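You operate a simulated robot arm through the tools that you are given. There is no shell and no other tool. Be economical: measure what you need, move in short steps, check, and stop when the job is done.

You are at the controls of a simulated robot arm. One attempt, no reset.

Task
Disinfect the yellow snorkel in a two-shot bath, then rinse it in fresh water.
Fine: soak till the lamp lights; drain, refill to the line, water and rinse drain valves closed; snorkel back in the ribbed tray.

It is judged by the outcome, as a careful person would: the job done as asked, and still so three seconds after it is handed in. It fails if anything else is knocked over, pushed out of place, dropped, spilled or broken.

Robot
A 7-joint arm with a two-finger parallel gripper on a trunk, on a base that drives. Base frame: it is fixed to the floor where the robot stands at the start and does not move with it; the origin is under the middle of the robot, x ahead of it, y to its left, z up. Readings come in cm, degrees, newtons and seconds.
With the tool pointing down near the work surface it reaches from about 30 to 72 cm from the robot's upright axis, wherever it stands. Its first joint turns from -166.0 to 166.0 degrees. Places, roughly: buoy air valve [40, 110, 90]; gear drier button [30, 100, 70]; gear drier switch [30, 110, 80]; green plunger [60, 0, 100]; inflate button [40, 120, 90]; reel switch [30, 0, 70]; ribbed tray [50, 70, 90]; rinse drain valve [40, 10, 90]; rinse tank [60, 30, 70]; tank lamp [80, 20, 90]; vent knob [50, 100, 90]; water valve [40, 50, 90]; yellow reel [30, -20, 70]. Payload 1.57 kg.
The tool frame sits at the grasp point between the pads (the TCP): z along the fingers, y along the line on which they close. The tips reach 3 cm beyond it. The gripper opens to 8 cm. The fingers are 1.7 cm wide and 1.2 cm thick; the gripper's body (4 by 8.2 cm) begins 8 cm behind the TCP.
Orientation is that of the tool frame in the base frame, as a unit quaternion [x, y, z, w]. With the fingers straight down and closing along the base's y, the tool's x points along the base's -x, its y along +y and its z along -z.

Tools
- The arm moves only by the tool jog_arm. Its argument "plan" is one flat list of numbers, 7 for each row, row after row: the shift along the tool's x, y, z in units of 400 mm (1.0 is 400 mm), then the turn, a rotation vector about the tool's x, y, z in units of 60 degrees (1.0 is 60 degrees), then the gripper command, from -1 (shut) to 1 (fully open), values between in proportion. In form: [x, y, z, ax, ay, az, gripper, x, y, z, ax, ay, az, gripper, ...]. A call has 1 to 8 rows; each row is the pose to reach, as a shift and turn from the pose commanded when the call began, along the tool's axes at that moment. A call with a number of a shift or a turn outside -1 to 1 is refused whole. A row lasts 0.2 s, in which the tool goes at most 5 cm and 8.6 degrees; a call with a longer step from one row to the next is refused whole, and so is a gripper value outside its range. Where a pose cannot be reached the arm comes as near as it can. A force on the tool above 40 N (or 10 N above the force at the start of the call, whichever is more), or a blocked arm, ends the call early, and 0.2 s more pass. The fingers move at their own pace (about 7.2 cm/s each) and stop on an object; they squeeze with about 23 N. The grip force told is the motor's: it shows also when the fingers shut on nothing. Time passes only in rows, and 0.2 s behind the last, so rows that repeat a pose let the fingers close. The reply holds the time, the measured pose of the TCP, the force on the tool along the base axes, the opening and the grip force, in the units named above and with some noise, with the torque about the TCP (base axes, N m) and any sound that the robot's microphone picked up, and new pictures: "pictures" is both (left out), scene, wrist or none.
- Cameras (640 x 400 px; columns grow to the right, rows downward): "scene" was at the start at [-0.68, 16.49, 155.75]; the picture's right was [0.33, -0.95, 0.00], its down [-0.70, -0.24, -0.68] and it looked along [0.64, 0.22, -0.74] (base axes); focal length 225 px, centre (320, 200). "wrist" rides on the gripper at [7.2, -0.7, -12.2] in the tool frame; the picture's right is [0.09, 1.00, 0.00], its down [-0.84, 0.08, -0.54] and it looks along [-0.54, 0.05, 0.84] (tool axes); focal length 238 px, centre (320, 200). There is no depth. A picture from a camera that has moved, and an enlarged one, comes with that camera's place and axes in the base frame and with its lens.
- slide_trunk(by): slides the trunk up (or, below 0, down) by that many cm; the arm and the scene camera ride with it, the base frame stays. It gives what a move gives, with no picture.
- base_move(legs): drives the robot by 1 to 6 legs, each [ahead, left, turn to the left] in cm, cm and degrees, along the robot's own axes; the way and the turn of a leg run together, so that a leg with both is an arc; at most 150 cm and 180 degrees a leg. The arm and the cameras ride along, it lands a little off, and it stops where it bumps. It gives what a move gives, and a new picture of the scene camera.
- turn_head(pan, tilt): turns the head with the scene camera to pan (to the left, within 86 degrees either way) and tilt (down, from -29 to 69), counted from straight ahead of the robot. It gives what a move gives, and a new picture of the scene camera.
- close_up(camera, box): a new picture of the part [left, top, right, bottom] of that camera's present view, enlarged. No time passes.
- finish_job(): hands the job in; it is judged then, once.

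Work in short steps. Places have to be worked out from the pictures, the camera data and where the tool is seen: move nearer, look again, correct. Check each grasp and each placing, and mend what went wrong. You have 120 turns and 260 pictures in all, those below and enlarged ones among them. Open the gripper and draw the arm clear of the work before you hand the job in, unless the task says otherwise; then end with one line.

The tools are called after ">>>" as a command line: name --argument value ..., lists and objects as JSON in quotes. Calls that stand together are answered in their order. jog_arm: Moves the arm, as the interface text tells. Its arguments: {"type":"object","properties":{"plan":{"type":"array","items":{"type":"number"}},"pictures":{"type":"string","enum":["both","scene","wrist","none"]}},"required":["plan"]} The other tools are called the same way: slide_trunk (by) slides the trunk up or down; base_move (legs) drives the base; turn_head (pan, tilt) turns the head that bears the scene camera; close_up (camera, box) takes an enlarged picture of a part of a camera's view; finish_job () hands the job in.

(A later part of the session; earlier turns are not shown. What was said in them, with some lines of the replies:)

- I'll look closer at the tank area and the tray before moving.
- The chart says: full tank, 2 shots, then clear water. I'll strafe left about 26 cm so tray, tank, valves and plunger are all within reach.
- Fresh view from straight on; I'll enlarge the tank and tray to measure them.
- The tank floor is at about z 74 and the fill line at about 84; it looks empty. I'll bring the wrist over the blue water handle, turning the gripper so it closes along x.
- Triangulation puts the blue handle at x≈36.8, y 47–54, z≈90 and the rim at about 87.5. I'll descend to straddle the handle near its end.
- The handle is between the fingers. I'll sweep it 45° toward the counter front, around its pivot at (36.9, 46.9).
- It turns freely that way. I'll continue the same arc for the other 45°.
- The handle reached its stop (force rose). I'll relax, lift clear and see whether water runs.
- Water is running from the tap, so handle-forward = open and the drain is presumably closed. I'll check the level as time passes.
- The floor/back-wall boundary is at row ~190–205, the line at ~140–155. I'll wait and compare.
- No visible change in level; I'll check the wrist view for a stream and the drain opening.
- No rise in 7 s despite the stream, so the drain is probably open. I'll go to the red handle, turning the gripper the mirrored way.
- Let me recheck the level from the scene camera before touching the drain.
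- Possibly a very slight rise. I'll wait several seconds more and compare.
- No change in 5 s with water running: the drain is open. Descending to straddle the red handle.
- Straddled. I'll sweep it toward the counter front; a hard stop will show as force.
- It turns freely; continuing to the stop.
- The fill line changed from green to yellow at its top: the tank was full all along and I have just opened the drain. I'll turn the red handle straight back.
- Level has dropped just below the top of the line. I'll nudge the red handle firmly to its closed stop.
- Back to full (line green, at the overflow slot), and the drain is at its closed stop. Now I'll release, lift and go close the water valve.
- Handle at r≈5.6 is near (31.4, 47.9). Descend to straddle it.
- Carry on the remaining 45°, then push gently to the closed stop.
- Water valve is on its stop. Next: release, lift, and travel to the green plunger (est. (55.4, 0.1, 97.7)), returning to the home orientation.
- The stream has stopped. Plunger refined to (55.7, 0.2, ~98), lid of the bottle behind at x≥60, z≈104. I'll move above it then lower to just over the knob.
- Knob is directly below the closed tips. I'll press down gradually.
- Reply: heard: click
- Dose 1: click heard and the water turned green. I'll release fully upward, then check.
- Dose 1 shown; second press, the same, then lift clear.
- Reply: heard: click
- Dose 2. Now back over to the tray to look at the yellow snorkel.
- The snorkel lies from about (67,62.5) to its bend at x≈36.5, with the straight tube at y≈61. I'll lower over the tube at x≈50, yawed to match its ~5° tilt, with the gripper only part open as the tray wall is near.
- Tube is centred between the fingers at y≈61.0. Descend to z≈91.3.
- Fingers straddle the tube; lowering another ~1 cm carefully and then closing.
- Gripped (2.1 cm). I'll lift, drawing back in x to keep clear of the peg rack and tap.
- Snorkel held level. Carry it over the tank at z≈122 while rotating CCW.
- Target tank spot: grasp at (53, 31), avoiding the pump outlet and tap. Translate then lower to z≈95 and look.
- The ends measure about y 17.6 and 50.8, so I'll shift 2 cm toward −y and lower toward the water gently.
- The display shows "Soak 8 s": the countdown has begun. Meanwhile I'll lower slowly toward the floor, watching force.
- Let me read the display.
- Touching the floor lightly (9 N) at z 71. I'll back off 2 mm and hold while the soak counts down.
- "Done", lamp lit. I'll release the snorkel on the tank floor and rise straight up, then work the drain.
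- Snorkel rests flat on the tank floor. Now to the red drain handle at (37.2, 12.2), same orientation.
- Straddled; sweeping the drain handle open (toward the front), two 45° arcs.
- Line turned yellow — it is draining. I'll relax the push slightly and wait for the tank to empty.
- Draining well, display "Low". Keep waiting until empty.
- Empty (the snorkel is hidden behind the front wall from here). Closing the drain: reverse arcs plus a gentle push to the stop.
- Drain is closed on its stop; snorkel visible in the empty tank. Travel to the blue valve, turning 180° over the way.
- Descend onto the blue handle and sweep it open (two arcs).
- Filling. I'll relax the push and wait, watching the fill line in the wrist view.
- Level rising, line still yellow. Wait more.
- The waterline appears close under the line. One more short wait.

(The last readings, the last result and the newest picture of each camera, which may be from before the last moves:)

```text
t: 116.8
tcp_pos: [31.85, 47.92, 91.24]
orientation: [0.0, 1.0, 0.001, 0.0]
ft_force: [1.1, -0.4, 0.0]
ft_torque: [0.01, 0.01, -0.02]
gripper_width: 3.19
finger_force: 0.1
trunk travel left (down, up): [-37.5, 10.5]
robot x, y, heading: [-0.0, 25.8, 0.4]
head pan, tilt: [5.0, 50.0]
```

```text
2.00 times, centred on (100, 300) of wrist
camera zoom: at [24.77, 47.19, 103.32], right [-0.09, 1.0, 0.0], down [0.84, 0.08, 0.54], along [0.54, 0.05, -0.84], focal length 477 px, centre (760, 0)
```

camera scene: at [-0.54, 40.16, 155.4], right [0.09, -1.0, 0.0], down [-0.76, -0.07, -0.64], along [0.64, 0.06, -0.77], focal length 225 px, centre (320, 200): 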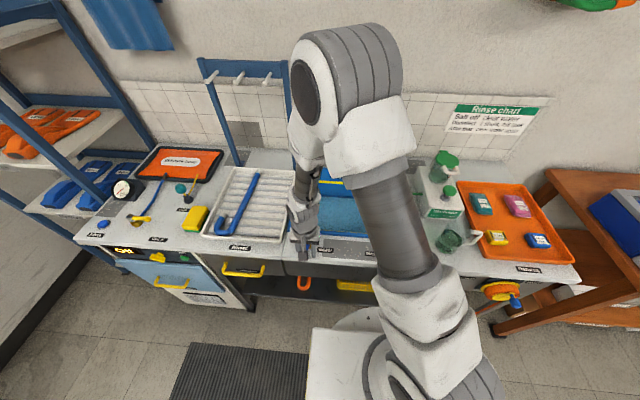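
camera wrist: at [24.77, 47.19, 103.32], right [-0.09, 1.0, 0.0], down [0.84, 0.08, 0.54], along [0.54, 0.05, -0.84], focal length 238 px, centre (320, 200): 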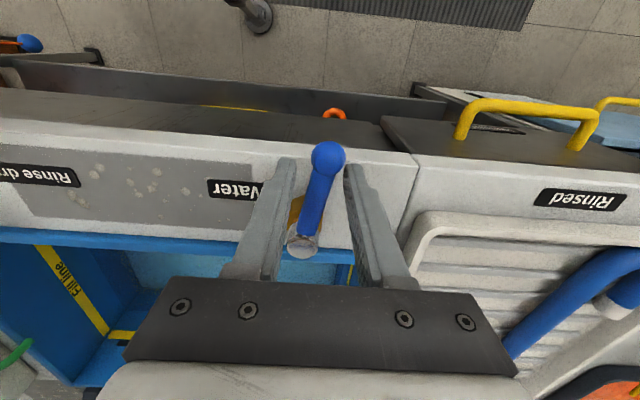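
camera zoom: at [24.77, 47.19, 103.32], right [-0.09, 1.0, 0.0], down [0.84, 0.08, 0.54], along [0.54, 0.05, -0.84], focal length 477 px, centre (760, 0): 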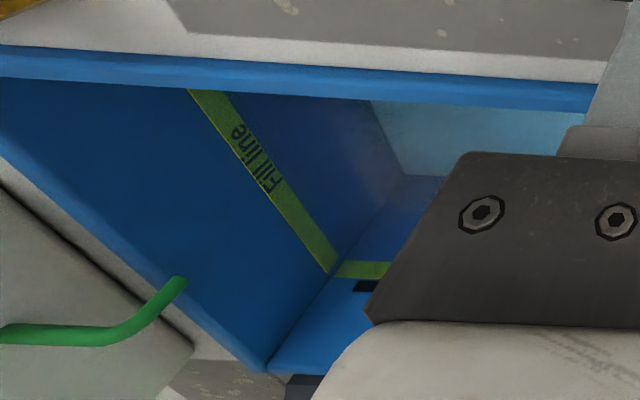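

The line is green: level reached it. Closing the water valve now.

>>> jog_arm --plan '[-0.0012, 0.0183, 0, 0, 0, 0.125, -0.4, -0.0048, 0.0362, 0, 0, 0, 0.25, -0.4, -0.0107, 0.0536, 0, 0, 0, 0.375, -0.4, -0.0188, 0.07, 0, 0, 0, 0.5, -0.4, -0.0289, 0.0852, 0, 0, 0, 0.625, -0.4, -0.041, 0.099, 0, 0, 0, 0.75, -0.4]' --pictures "none"

>>> jog_arm --plan '[-0.0022, 0.0183, 0, 0, 0, 0.125, -0.4, -0.0068, 0.0362, 0, 0, 0, 0.25, -0.4, -0.0137, 0.0536, 0, 0, 0, 0.375, -0.4, -0.0228, 0.07, 0, 0, 0, 0.5, -0.4, -0.0329, 0.0852, 0, 0, 0, 0.625, -0.4, -0.045, 0.099, 0, 0, 0, 0.75, -0.4]' --pictures "none"

>>> jog_arm --plan '[0, 0.012, 0, 0, 0, 0, -0.4, 0, 0.024, 0, 0, 0, 0, -0.4, 0, 0.034, 0, 0, 0, 0, -0.4]' --pictures "wrist"

>>> jog_arm --plan '[0, -0.034, 0, 0, 0, 0, -0.2, 0, -0.034, -0.12, 0, 0, 0, 0, 0, -0.034, -0.24, 0, 0, 0, 0, 0, -0.034, -0.36, 0, 0, 0, 0, 0, -0.034, -0.46, 0, 0, 0, 0]'

```text
t: 118.2
tcp_pos: [33.37, 51.88, 91.1]
orientation: [0.383, 0.924, 0.001, -0.001]
ft_force: [-0.3, 0.4, -0.8]
ft_torque: [0.0, 0.02, -0.01]
gripper_width: 2.44
finger_force: 0.5
trunk travel left (down, up): [-37.5, 10.5]
robot x, y, heading: [0.13, 25.5, 0.2]
head pan, tilt: [5.0, 50.0]
```

```text
t: 119.6
tcp_pos: [37.38, 53.35, 91.06]
orientation: [0.708, 0.707, -0.001, -0.001]
ft_force: [-3.0, -1.4, -0.5]
ft_torque: [-0.03, 0.04, 0.05]
gripper_width: 2.71
finger_force: 1.8
trunk travel left (down, up): [-37.5, 10.5]
robot x, y, heading: [-0.05, 25.49, 0.0]
head pan, tilt: [5.0, 50.0]
```

```text
t: 120.4
tcp_pos: [38.51, 53.51, 91.01]
orientation: [0.707, 0.708, -0.002, -0.001]
ft_force: [-23.9, -2.0, -6.5]
ft_torque: [-0.05, 0.11, -0.1]
gripper_width: 4.55
finger_force: 11.9
trunk travel left (down, up): [-37.5, 10.5]
robot x, y, heading: [-0.09, 25.57, 0.4]
head pan, tilt: [5.0, 50.0]
camera wrist: at [37.95, 60.55, 103.22], right [1.0, 0.09, -0.01], down [0.08, -0.84, 0.54], along [0.05, -0.54, -0.84], focal length 238 px, centre (320, 200)
```

wrist: 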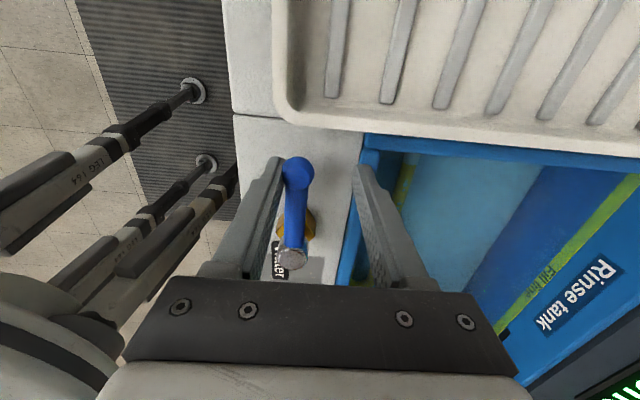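

```text
t: 121.6
tcp_pos: [37.74, 53.3, 109.61]
orientation: [0.707, 0.707, 0.0, 0.0]
ft_force: [1.0, -0.1, -0.5]
ft_torque: [-0.01, 0.02, 0.05]
gripper_width: 3.97
finger_force: 0.1
trunk travel left (down, up): [-37.5, 10.5]
robot x, y, heading: [-0.28, 25.42, 0.0]
head pan, tilt: [5.0, 50.0]
camera scene: at [-0.57, 40.05, 155.41], right [0.09, -1.0, 0.0], down [-0.76, -0.07, -0.64], along [0.64, 0.06, -0.77], focal length 225 px, centre (320, 200)
camera wrist: at [37.12, 60.34, 121.81], right [1.0, 0.09, 0.0], down [0.08, -0.84, 0.54], along [0.05, -0.54, -0.84], focal length 238 px, centre (320, 200)
```

scene: 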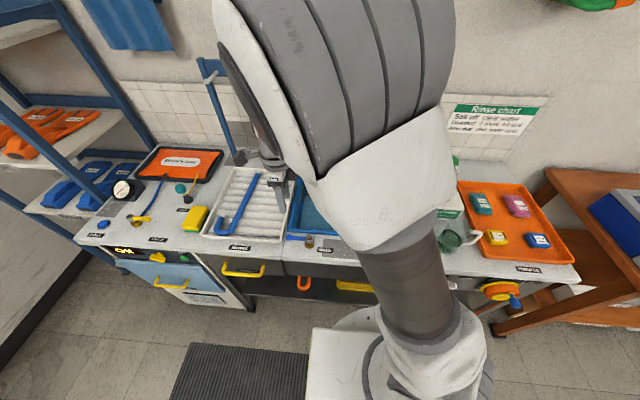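
wrist: 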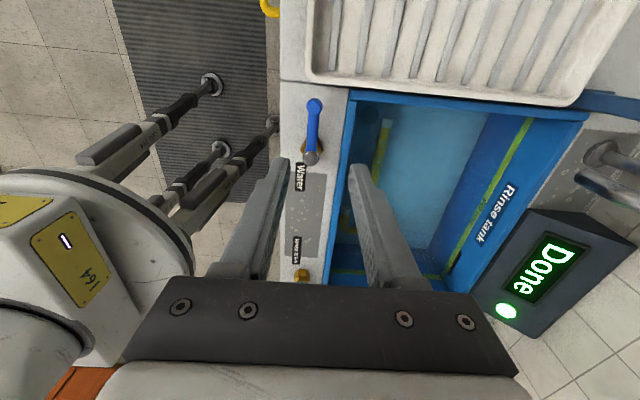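

Water off; display says "Done" again with clear water at the line. Now return over the snorkel at (53, 29), turning back 180° so I can grasp it as before.

>>> jog_arm --plan '[-0.076, 0.048, 0, 0, 0, -0.125, 0, -0.152, 0.096, 0, 0, 0, -0.25, 0, -0.228, 0.143, 0, 0, 0, -0.375, 0, -0.304, 0.191, 0, 0, 0, -0.5, 0, -0.38, 0.239, 0, 0, 0, -0.625, 0, -0.456, 0.287, 0, 0, 0, -0.75, 0, -0.532, 0.335, 0, 0, 0, -0.875, 0, -0.6075, 0.3825, 0, 0, 0, -1, 0]' --pictures "none"

>>> jog_arm --plan '[0, 0, 0, 0, 0, -0.125, 0, 0, 0, 0, 0, 0, -0.25, 0, 0, 0, 0, 0, 0, -0.375, 0, 0, 0, 0, 0, 0, -0.5, 0, 0, 0, 0, 0, 0, -0.625, 0, 0, 0, 0, 0, 0, -0.75, 0, 0, 0, 0, 0, 0, -0.875, 0, 0, 0, 0, 0, 0, -1, 0]' --pictures "none"

>>> jog_arm --plan '[0, 0, 0, 0, 0, -0.125, 0, 0, 0, 0, 0, 0, -0.25, 0, 0, 0, 0, 0, 0, -0.375, 0, 0, 0, 0, 0, 0, -0.5, 0, 0, 0, 0, 0, 0, -0.625, 0, 0, 0, 0, 0, 0, -0.75, 0, 0, 0, 0, 0, 0, -0.875, 0, 0, 0, 0, 0, 0, -1, 0]'

>>> close_up --camera "scene" --box '[280, 130, 440, 250]'

```text
t: 123.4
tcp_pos: [52.89, 28.93, 109.52]
orientation: [0.257, 0.966, -0.001, 0.0]
ft_force: [0.5, -0.2, -0.2]
ft_torque: [0.04, -0.01, -0.02]
gripper_width: 4.01
finger_force: 0.1
trunk travel left (down, up): [-37.5, 10.5]
robot x, y, heading: [-0.2, 25.7, 0.3]
head pan, tilt: [5.0, 50.0]
```

```text
t: 125.2
tcp_pos: [52.76, 29.14, 109.53]
orientation: [-0.261, 0.965, 0.0, 0.0]
ft_force: [-0.2, -1.2, -0.3]
ft_torque: [-0.04, -0.02, -0.01]
gripper_width: 4.01
finger_force: 0.1
trunk travel left (down, up): [-37.5, 10.5]
robot x, y, heading: [0.06, 25.37, -0.1]
head pan, tilt: [5.0, 50.0]
```

```text
t: 127.0
tcp_pos: [52.82, 29.06, 109.41]
orientation: [0.708, -0.706, 0.0, 0.0]
ft_force: [-0.1, 0.3, 0.2]
ft_torque: [0.01, 0.01, 0.03]
gripper_width: 4.02
finger_force: 0.1
trunk travel left (down, up): [-37.5, 10.5]
robot x, y, heading: [0.03, 25.68, 0.2]
head pan, tilt: [5.0, 50.0]
camera scene: at [-0.57, 40.06, 155.41], right [0.09, -1.0, 0.0], down [-0.76, -0.07, -0.64], along [0.64, 0.06, -0.77], focal length 225 px, centre (320, 200)
camera wrist: at [53.61, 21.84, 121.66], right [-1.0, -0.09, 0.0], down [-0.08, 0.84, 0.54], along [-0.05, 0.54, -0.84], focal length 238 px, centre (320, 200)
```

scene: 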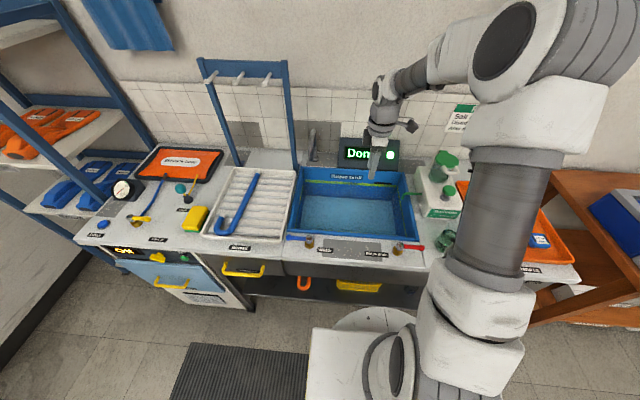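
wrist: 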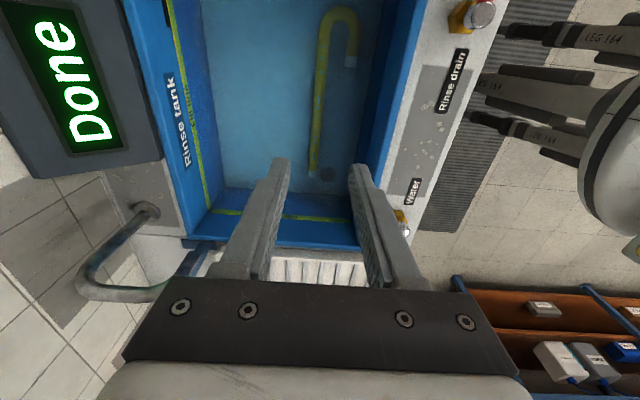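

```text
3.33 times, centred on (360, 190) of scene
camera zoom: at [-0.57, 40.06, 155.41], right [0.09, -1.0, 0.0], down [-0.76, -0.07, -0.64], along [0.64, 0.06, -0.77], focal length 750 px, centre (187, 233)
```

zoom: 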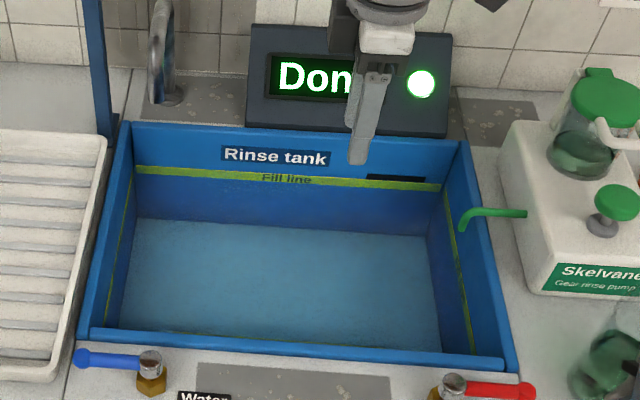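

Snorkel is where I left it. Descend over it with fingers 4 cm open, then check.

>>> jog_arm --plan '[0, 0, 0.12, 0, 0, 0, 0, 0, 0, 0.24, 0, 0, 0, 0, 0, 0, 0.36, 0, 0, 0, 0, 0, 0, 0.48, 0, 0, 0, 0, 0, 0, 0.58, 0, 0, 0, 0, 0, 0, 0.68, 0, 0, 0, 0, 0, 0, 0.78, 0, 0, 0, 0]' --pictures "wrist"

```text
t: 128.6
tcp_pos: [52.7, 28.95, 78.31]
orientation: [0.708, -0.706, 0.0, -0.001]
ft_force: [0.6, -0.4, 0.5]
ft_torque: [0.0, 0.02, -0.03]
gripper_width: 3.97
finger_force: 0.0
trunk travel left (down, up): [-37.5, 10.5]
robot x, y, heading: [0.3, 25.45, -0.1]
head pan, tilt: [5.0, 50.0]
camera wrist: at [53.51, 21.68, 90.58], right [-1.0, -0.09, 0.0], down [-0.08, 0.84, 0.54], along [-0.05, 0.54, -0.84], focal length 238 px, centre (320, 200)
```

wrist: 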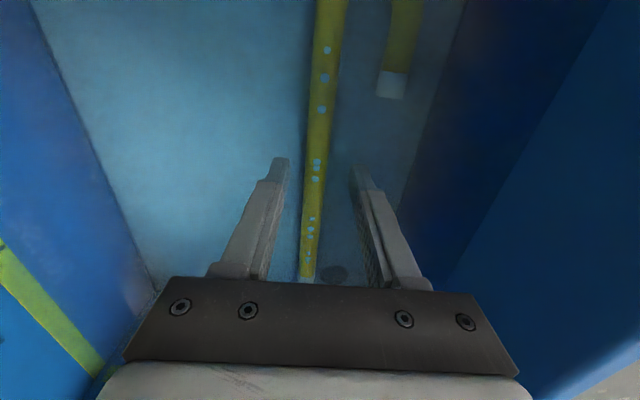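

Tube centred between the fingers (droplets on it are now clear water, not green). Continue down and grip.

>>> jog_arm --plan '[0, 0, 0.08, 0, 0, 0, 0, 0, 0, 0.13, 0, 0, 0, 0, 0, 0, 0.155, 0, 0, 0, 0, 0, 0, 0.17, 0, 0, 0, 0]' --pictures "none"

>>> jog_arm --plan '[0, 0, 0, 0, 0, 0, -1, 0, 0, 0, 0, 0, 0, -1, 0, 0, 0, 0, 0, 0, -1, 0, 0, 0, 0, 0, 0, -1]' --pictures "wrist"

```text
t: 129.6
tcp_pos: [52.75, 28.99, 71.48]
orientation: [0.707, -0.707, 0.0, 0.0]
ft_force: [0.1, 0.5, 0.5]
ft_torque: [-0.02, 0.02, 0.01]
gripper_width: 3.99
finger_force: 0.0
trunk travel left (down, up): [-37.5, 10.5]
robot x, y, heading: [0.12, 25.58, -0.0]
head pan, tilt: [5.0, 50.0]
```

```text
t: 130.6
tcp_pos: [52.76, 28.88, 71.36]
orientation: [0.707, -0.707, 0.0, 0.0]
ft_force: [0.7, -0.5, -0.7]
ft_torque: [-0.01, -0.03, -0.02]
gripper_width: 2.15
finger_force: 22.4
trunk travel left (down, up): [-37.5, 10.5]
robot x, y, heading: [-0.24, 25.37, 0.2]
head pan, tilt: [5.0, 50.0]
camera wrist: at [53.54, 21.77, 83.65], right [-1.0, -0.09, 0.0], down [-0.08, 0.84, 0.54], along [-0.05, 0.54, -0.84], focal length 238 px, centre (320, 200)
```

wrist: 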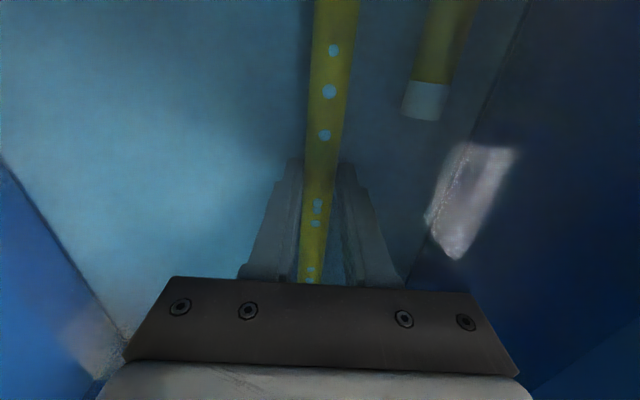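

Gripped. Lift straight up out of the tank.

>>> jog_arm --plan '[0, 0, -0.05, 0, 0, 0, -1, 0, 0, -0.12, 0, 0, 0, -1, 0, 0, -0.2, 0, 0, 0, -1, 0, 0, -0.29, 0, 0, 0, -1, 0, 0, -0.39, 0, 0, 0, -1, 0, 0, -0.5, 0, 0, 0, -1, 0, 0, -0.6, 0, 0, 0, -1, 0, 0, -0.7, 0, 0, 0, -1]' --pictures "none"

>>> jog_arm --plan '[0, 0, 0, 0, 0, 0, -1, 0, 0, 0, 0, 0, 0, -1, 0, 0, 0, 0, 0, 0, -1, 0, 0, 0, 0, 0, 0, -1, 0, 0, -0.1, 0, 0, 0, -1, 0, 0, -0.2, 0, 0, 0, -1, 0, 0.06, -0.3, 0, 0, 0, -1, 0, 0.125, -0.4, 0, 0, 0, -1]'

```text
t: 132.4
tcp_pos: [52.78, 29.1, 99.43]
orientation: [0.707, -0.707, 0.0, 0.001]
ft_force: [0.1, 0.4, -2.2]
ft_torque: [0.02, 0.0, 0.0]
gripper_width: 2.15
finger_force: 22.9
trunk travel left (down, up): [-37.5, 10.5]
robot x, y, heading: [0.39, 25.02, 0.1]
head pan, tilt: [5.0, 50.0]
```

```text
t: 134.2
tcp_pos: [47.6, 29.14, 115.64]
orientation: [0.708, -0.707, 0.0, 0.0]
ft_force: [-0.1, 0.7, -1.5]
ft_torque: [0.0, 0.01, 0.01]
gripper_width: 2.15
finger_force: 23.4
trunk travel left (down, up): [-37.5, 10.5]
robot x, y, heading: [-0.08, 25.34, 0.2]
head pan, tilt: [5.0, 50.0]
camera scene: at [-0.59, 40.07, 155.41], right [0.09, -1.0, 0.0], down [-0.76, -0.07, -0.64], along [0.64, 0.06, -0.77], focal length 225 px, centre (320, 200)
camera wrist: at [48.4, 21.89, 127.7], right [-1.0, -0.09, 0.0], down [-0.08, 0.84, 0.54], along [-0.05, 0.54, -0.84], focal length 238 px, centre (320, 200)
```

scene: 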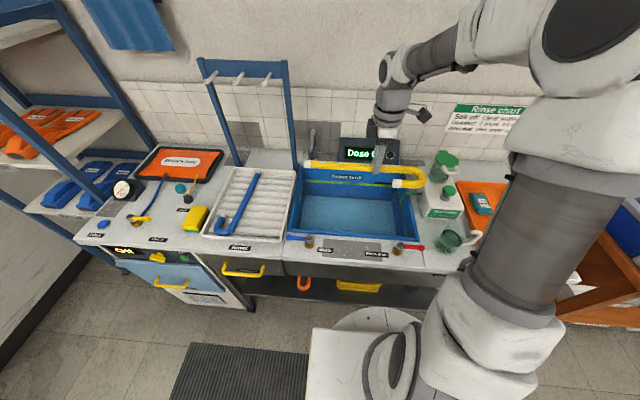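
wrist: 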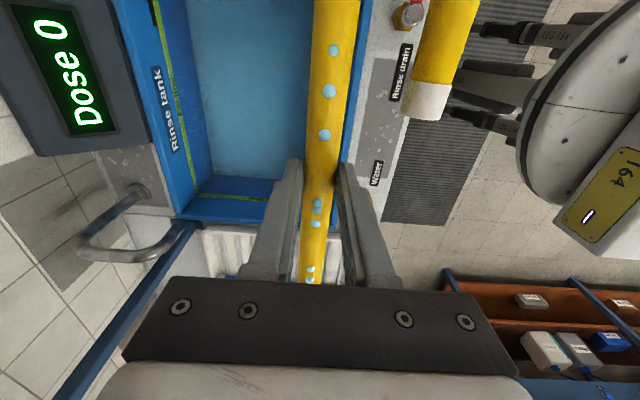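

The snorkel is out, display "Dose 0" (fresh water). Raise to z≈122, rotate back and carry it over the tray along the reverse path.

>>> jog_arm --plan '[0, 0, -0.08, 0, 0, 0, -1, 0, 0, -0.16, 0, 0, 0, -1, 0, 0, -0.16, 0, 0, 0.125, -1, 0, 0, -0.16, 0, 0, 0.25, -1, 0, 0, -0.16, 0, 0, 0.375, -1, 0, 0, -0.16, 0, 0, 0.5, -1]' --pictures "none"

>>> jog_arm --plan '[-0.076, 0.063, 0, 0, 0, 0.115, -1, -0.152, 0.126, 0, 0, 0, 0.23, -1, -0.229, 0.189, 0, 0, 0, 0.345, -1, -0.305, 0.2525, 0, 0, 0, 0.46, -1, -0.381, 0.3156, 0, 0, 0, 0.575, -1, -0.4575, 0.379, 0, 0, 0, 0.69, -1, -0.534, 0.442, 0, 0, 0, 0.8, -1, -0.61, 0.505, 0, 0, 0, 0.91, -1]'

```text
t: 135.6
tcp_pos: [47.83, 29.1, 121.78]
orientation: [-0.5, 0.866, 0.0, 0.0]
ft_force: [0.7, -0.3, -1.5]
ft_torque: [-0.03, 0.01, 0.02]
gripper_width: 2.13
finger_force: 23.0
trunk travel left (down, up): [-37.5, 10.5]
robot x, y, heading: [0.13, 25.54, 0.1]
head pan, tilt: [5.0, 50.0]
```

```text
t: 137.4
tcp_pos: [42.56, 60.28, 121.79]
orientation: [-0.046, 0.999, -0.001, 0.0]
ft_force: [0.5, -0.3, -0.2]
ft_torque: [0.0, -0.01, 0.01]
gripper_width: 2.14
finger_force: 23.3
trunk travel left (down, up): [-37.5, 10.5]
robot x, y, heading: [-0.2, 25.28, -0.1]
head pan, tilt: [5.0, 50.0]
camera scene: at [-0.56, 40.08, 155.41], right [0.09, -1.0, 0.0], down [-0.76, -0.07, -0.64], along [0.64, 0.06, -0.77], focal length 225 px, centre (320, 200)
camera wrist: at [35.56, 58.96, 133.95], right [-0.18, 0.98, 0.0], down [0.83, 0.15, 0.54], along [0.53, 0.1, -0.84], focal length 238 px, centre (320, 200)
```

scene: 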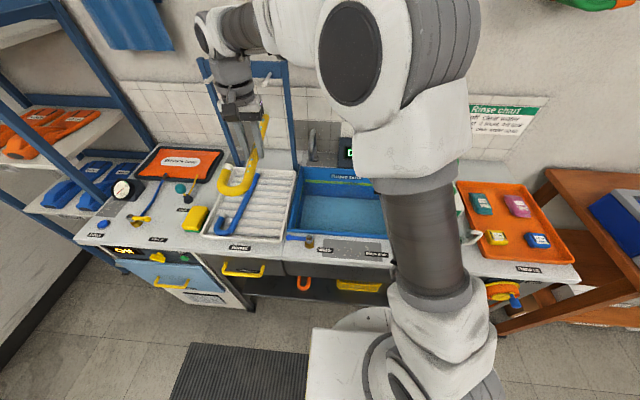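
wrist: 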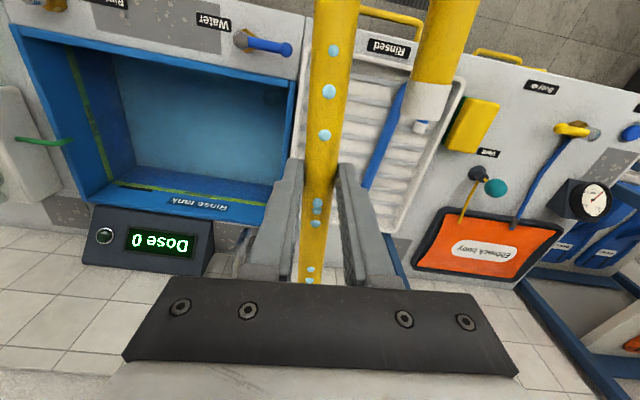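

Grip unchanged and alignment as at pick-up. Descend along the reverse path to just above the tray.

>>> jog_arm --plan '[-0.02, 0, 0.1, 0, 0, 0, -1, -0.06, 0, 0.2, 0, 0, 0, -1, -0.1, 0, 0.3, 0, 0, 0, -1, -0.14, 0, 0.4, 0, 0, 0, -1, -0.17, 0, 0.49, 0, 0, 0, -1, -0.19, 0, 0.58, 0, 0, 0, -1, -0.19, 0, 0.65, 0, 0, 0, -1]'

>>> close_up --camera "scene" --box '[190, 150, 330, 260]'

```text
t: 139.0
tcp_pos: [50.19, 61.09, 95.97]
orientation: [-0.047, 0.999, 0.0, 0.001]
ft_force: [-0.1, 0.6, -1.0]
ft_torque: [-0.01, -0.01, 0.0]
gripper_width: 2.14
finger_force: 23.6
trunk travel left (down, up): [-37.5, 10.5]
robot x, y, heading: [-0.27, 25.48, 0.3]
head pan, tilt: [5.0, 50.0]
camera scene: at [-0.55, 40.07, 155.41], right [0.09, -1.0, 0.0], down [-0.76, -0.07, -0.64], along [0.64, 0.06, -0.77], focal length 225 px, centre (320, 200)
camera wrist: at [43.2, 59.63, 108.13], right [-0.19, 0.98, 0.0], down [0.83, 0.16, 0.54], along [0.53, 0.1, -0.84], focal length 238 px, centre (320, 200)
```

scene: 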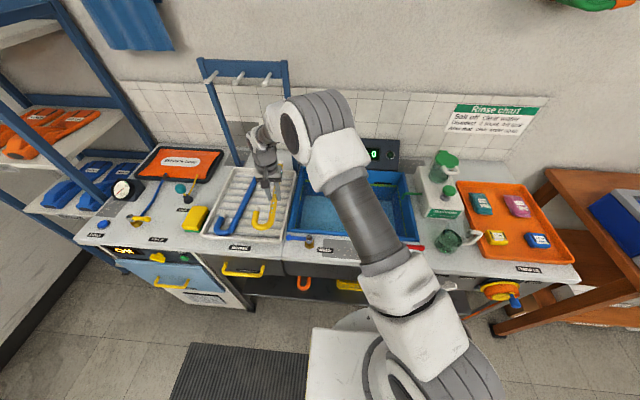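
wrist: 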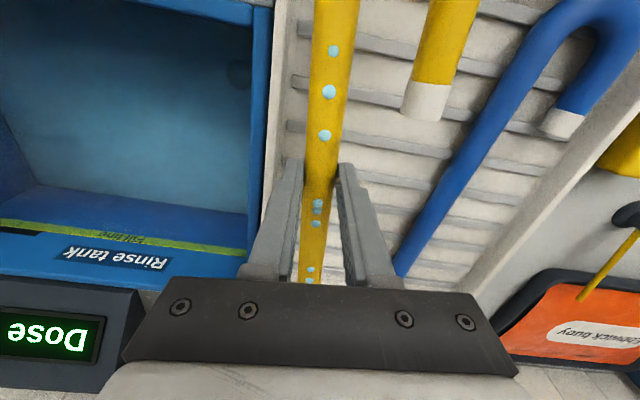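

```text
3.64 times, centred on (260, 205) of scene
camera zoom: at [-0.55, 40.07, 155.41], right [0.09, -1.0, 0.0], down [-0.76, -0.07, -0.64], along [0.64, 0.06, -0.77], focal length 818 px, centre (538, 182)
```

zoom: 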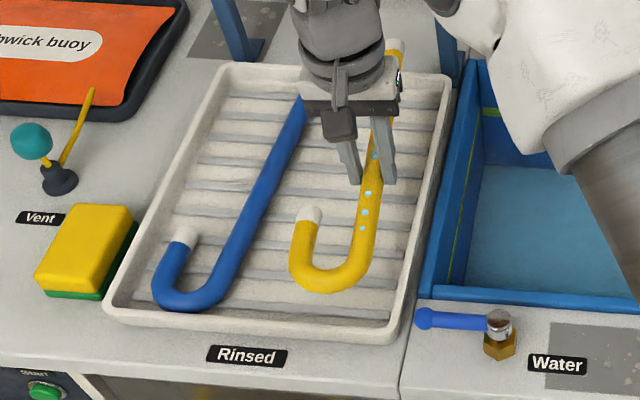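

Well over the tray, clear of the blue one. Lower slowly to contact.

>>> jog_arm --plan '[0, 0, 0.05, 0, 0, 0, -1, 0, 0, 0.09, 0, 0, 0, -1, 0, 0, 0.12, 0, 0, 0, -1, 0, 0, 0.138, 0, 0, 0, -1]' --pictures "none"

>>> jog_arm --plan '[0, 0, 0.004, 0, 0, 0, -1, 0, 0, 0.008, 0, 0, 0, -1]' --pictures "wrist"

```text
t: 140.0
tcp_pos: [50.18, 61.14, 90.71]
orientation: [-0.048, 0.999, 0.001, 0.003]
ft_force: [1.7, 1.8, 18.1]
ft_torque: [-0.05, 0.01, 0.0]
gripper_width: 2.18
finger_force: 23.0
trunk travel left (down, up): [-37.5, 10.5]
robot x, y, heading: [-0.18, 25.65, 0.0]
head pan, tilt: [5.0, 50.0]
```

```text
t: 140.6
tcp_pos: [50.14, 61.07, 90.38]
orientation: [-0.047, 0.999, 0.001, 0.0]
ft_force: [3.2, 3.5, 16.9]
ft_torque: [0.08, -0.07, -0.02]
gripper_width: 2.13
finger_force: 23.0
trunk travel left (down, up): [-37.5, 10.5]
robot x, y, heading: [0.06, 25.48, 0.5]
head pan, tilt: [5.0, 50.0]
camera wrist: at [43.06, 59.63, 102.4], right [-0.19, 0.98, 0.0], down [0.82, 0.15, 0.54], along [0.53, 0.1, -0.84], focal length 238 px, centre (320, 200)
```

wrist: 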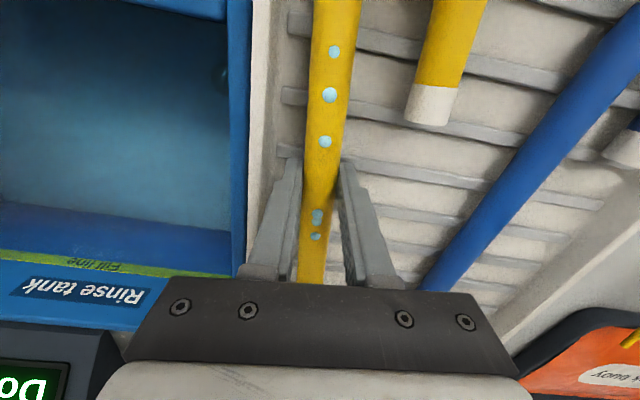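

In contact with the ribs. Ease up slightly, open, and rise straight.

>>> jog_arm --plan '[0, 0, -0.008, 0, 0, 0, -1, 0, 0, -0.008, 0, 0, 0, -0.1, 0, 0, -0.008, 0, 0, 0, -0.1, 0, 0, -0.05, 0, 0, 0, -0.1, 0, 0, -0.12, 0, 0, 0, -0.1, 0, 0, -0.23, 0, 0, 0, -0.1, 0, 0, -0.34, 0, 0, 0, -0.1, 0, 0, -0.45, 0, 0, 0, -0.1]'

>>> close_up --camera "scene" --box '[190, 150, 330, 260]'

```text
t: 142.4
tcp_pos: [50.16, 60.96, 107.97]
orientation: [-0.047, 0.999, 0.001, -0.001]
ft_force: [-0.2, -1.1, 0.0]
ft_torque: [0.05, 0.0, 0.05]
gripper_width: 3.59
finger_force: 0.1
trunk travel left (down, up): [-37.5, 10.5]
robot x, y, heading: [-0.47, 25.55, 0.0]
head pan, tilt: [5.0, 50.0]
camera scene: at [-0.57, 40.05, 155.41], right [0.09, -1.0, 0.0], down [-0.76, -0.07, -0.64], along [0.64, 0.06, -0.77], focal length 225 px, centre (320, 200)
camera wrist: at [43.23, 59.51, 120.16], right [-0.19, 0.98, 0.0], down [0.83, 0.16, 0.54], along [0.53, 0.1, -0.84], focal length 238 px, centre (320, 200)
```

scene: 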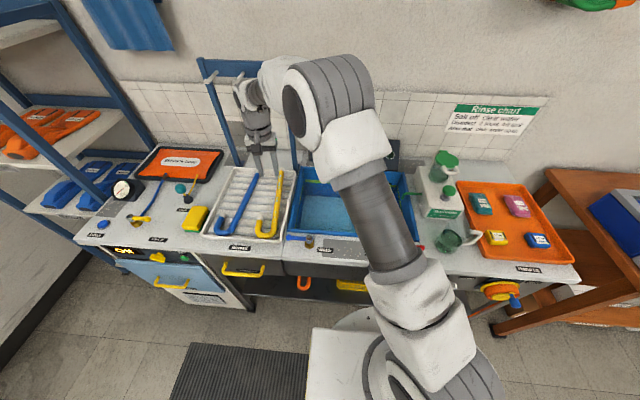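
wrist: 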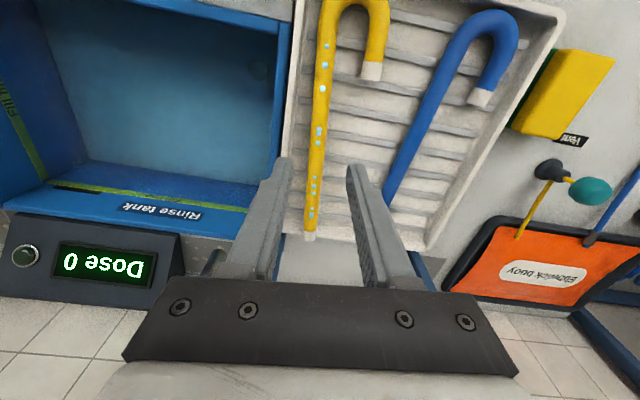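

```text
3.64 times, centred on (260, 205) of scene
camera zoom: at [-0.57, 40.05, 155.41], right [0.09, -1.0, 0.0], down [-0.76, -0.07, -0.64], along [0.64, 0.06, -0.77], focal length 818 px, centre (538, 182)
```

zoom: 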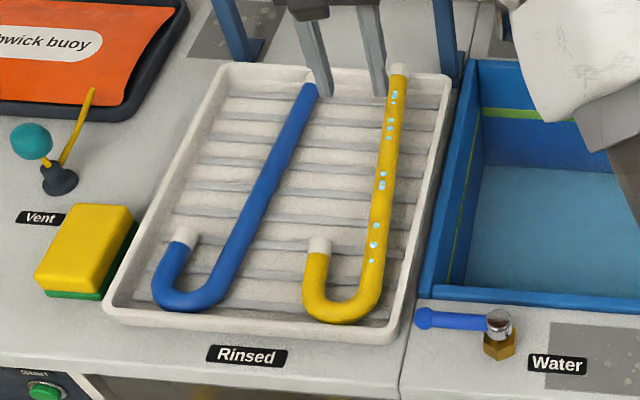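

Snorkel is back in the ribbed tray. I'll draw the arm back and up with the gripper open, then check the tank level and both valves.

>>> jog_arm --plan '[0.06, 0, -0.08, 0, 0, 0, 0.3, 0.12, 0, -0.16, 0, 0, 0, 1, 0.18, 0, -0.24, 0, 0, 0, 1, 0.24, 0, -0.32, 0, 0, 0, 1, 0.32, 0.06, -0.36, 0, 0, 0, 1, 0.36, 0.12, -0.4, 0, 0, 0, 1, 0.4, 0.18, -0.42, 0, 0, 0, 1]'

>>> close_up --camera "scene" --box '[280, 130, 480, 260]'

>>> close_up --camera "wrist" --box '[0, 0, 320, 200]'

```text
t: 144.0
tcp_pos: [33.47, 66.67, 124.88]
orientation: [-0.047, 0.999, 0.0, 0.0]
ft_force: [-0.5, 0.8, 0.0]
ft_torque: [-0.01, 0.0, -0.03]
gripper_width: 8.01
finger_force: 0.2
trunk travel left (down, up): [-37.5, 10.5]
robot x, y, heading: [-0.28, 25.24, 0.4]
head pan, tilt: [5.0, 50.0]
camera scene: at [-0.57, 40.06, 155.41], right [0.09, -1.0, 0.0], down [-0.76, -0.07, -0.64], along [0.64, 0.06, -0.77], focal length 225 px, centre (320, 200)
camera wrist: at [26.43, 65.27, 137.0], right [-0.19, 0.98, 0.0], down [0.83, 0.16, 0.54], along [0.53, 0.1, -0.84], focal length 238 px, centre (320, 200)
```

scene: 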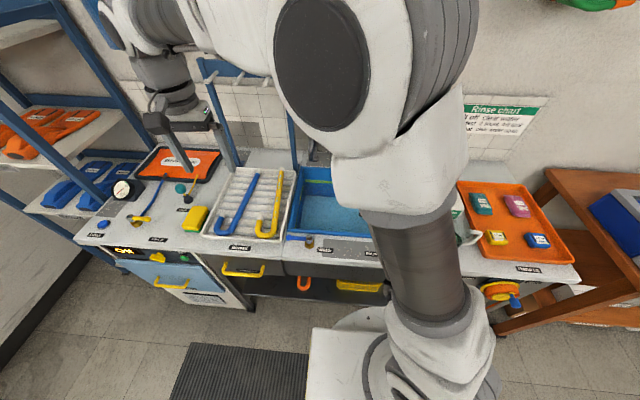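
wrist: 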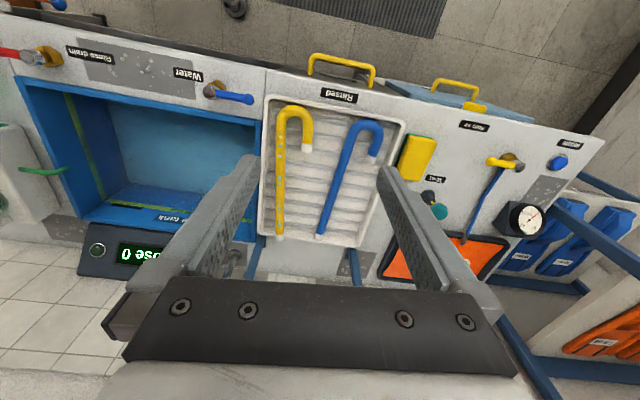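

```text
3.08 times, centred on (380, 195) of scene
camera zoom: at [-0.57, 40.06, 155.41], right [0.09, -1.0, 0.0], down [-0.76, -0.07, -0.64], along [0.64, 0.06, -0.77], focal length 692 px, centre (135, 215)
```

zoom: 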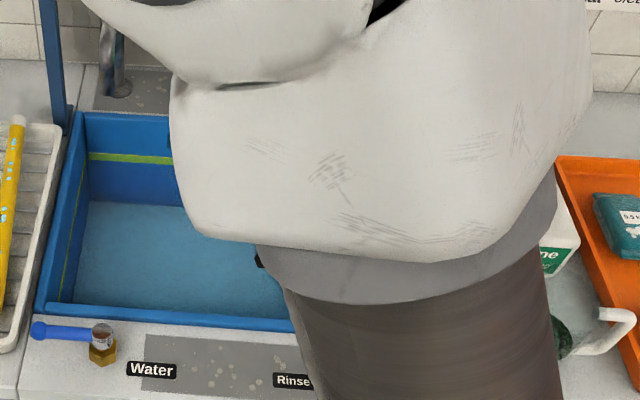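

```text
2.00 times, centred on (160, 100) of wrist
camera zoom: at [26.43, 65.27, 137.0], right [-0.19, 0.98, 0.0], down [0.83, 0.16, 0.54], along [0.53, 0.1, -0.84], focal length 477 px, centre (640, 400)
```

zoom: 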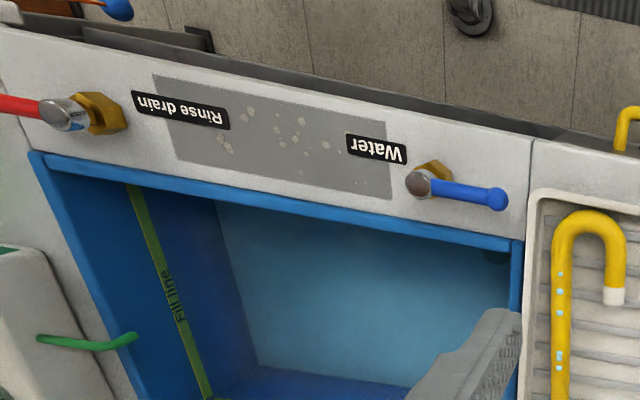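

The tank is clear and filled to the line. Both valves are in their closed positions, the snorkel is in the tray, and the arm is clear with the gripper open. Handing in.

>>> finish_job

```text
The job is handed in.
```

The yellow snorkel was soaked in a two-shot bath until the lamp lit, then rinsed in fresh water and put back in the ribbed tray. The tank was drained and refilled to the line, with the water and rinse drain valves both closed.
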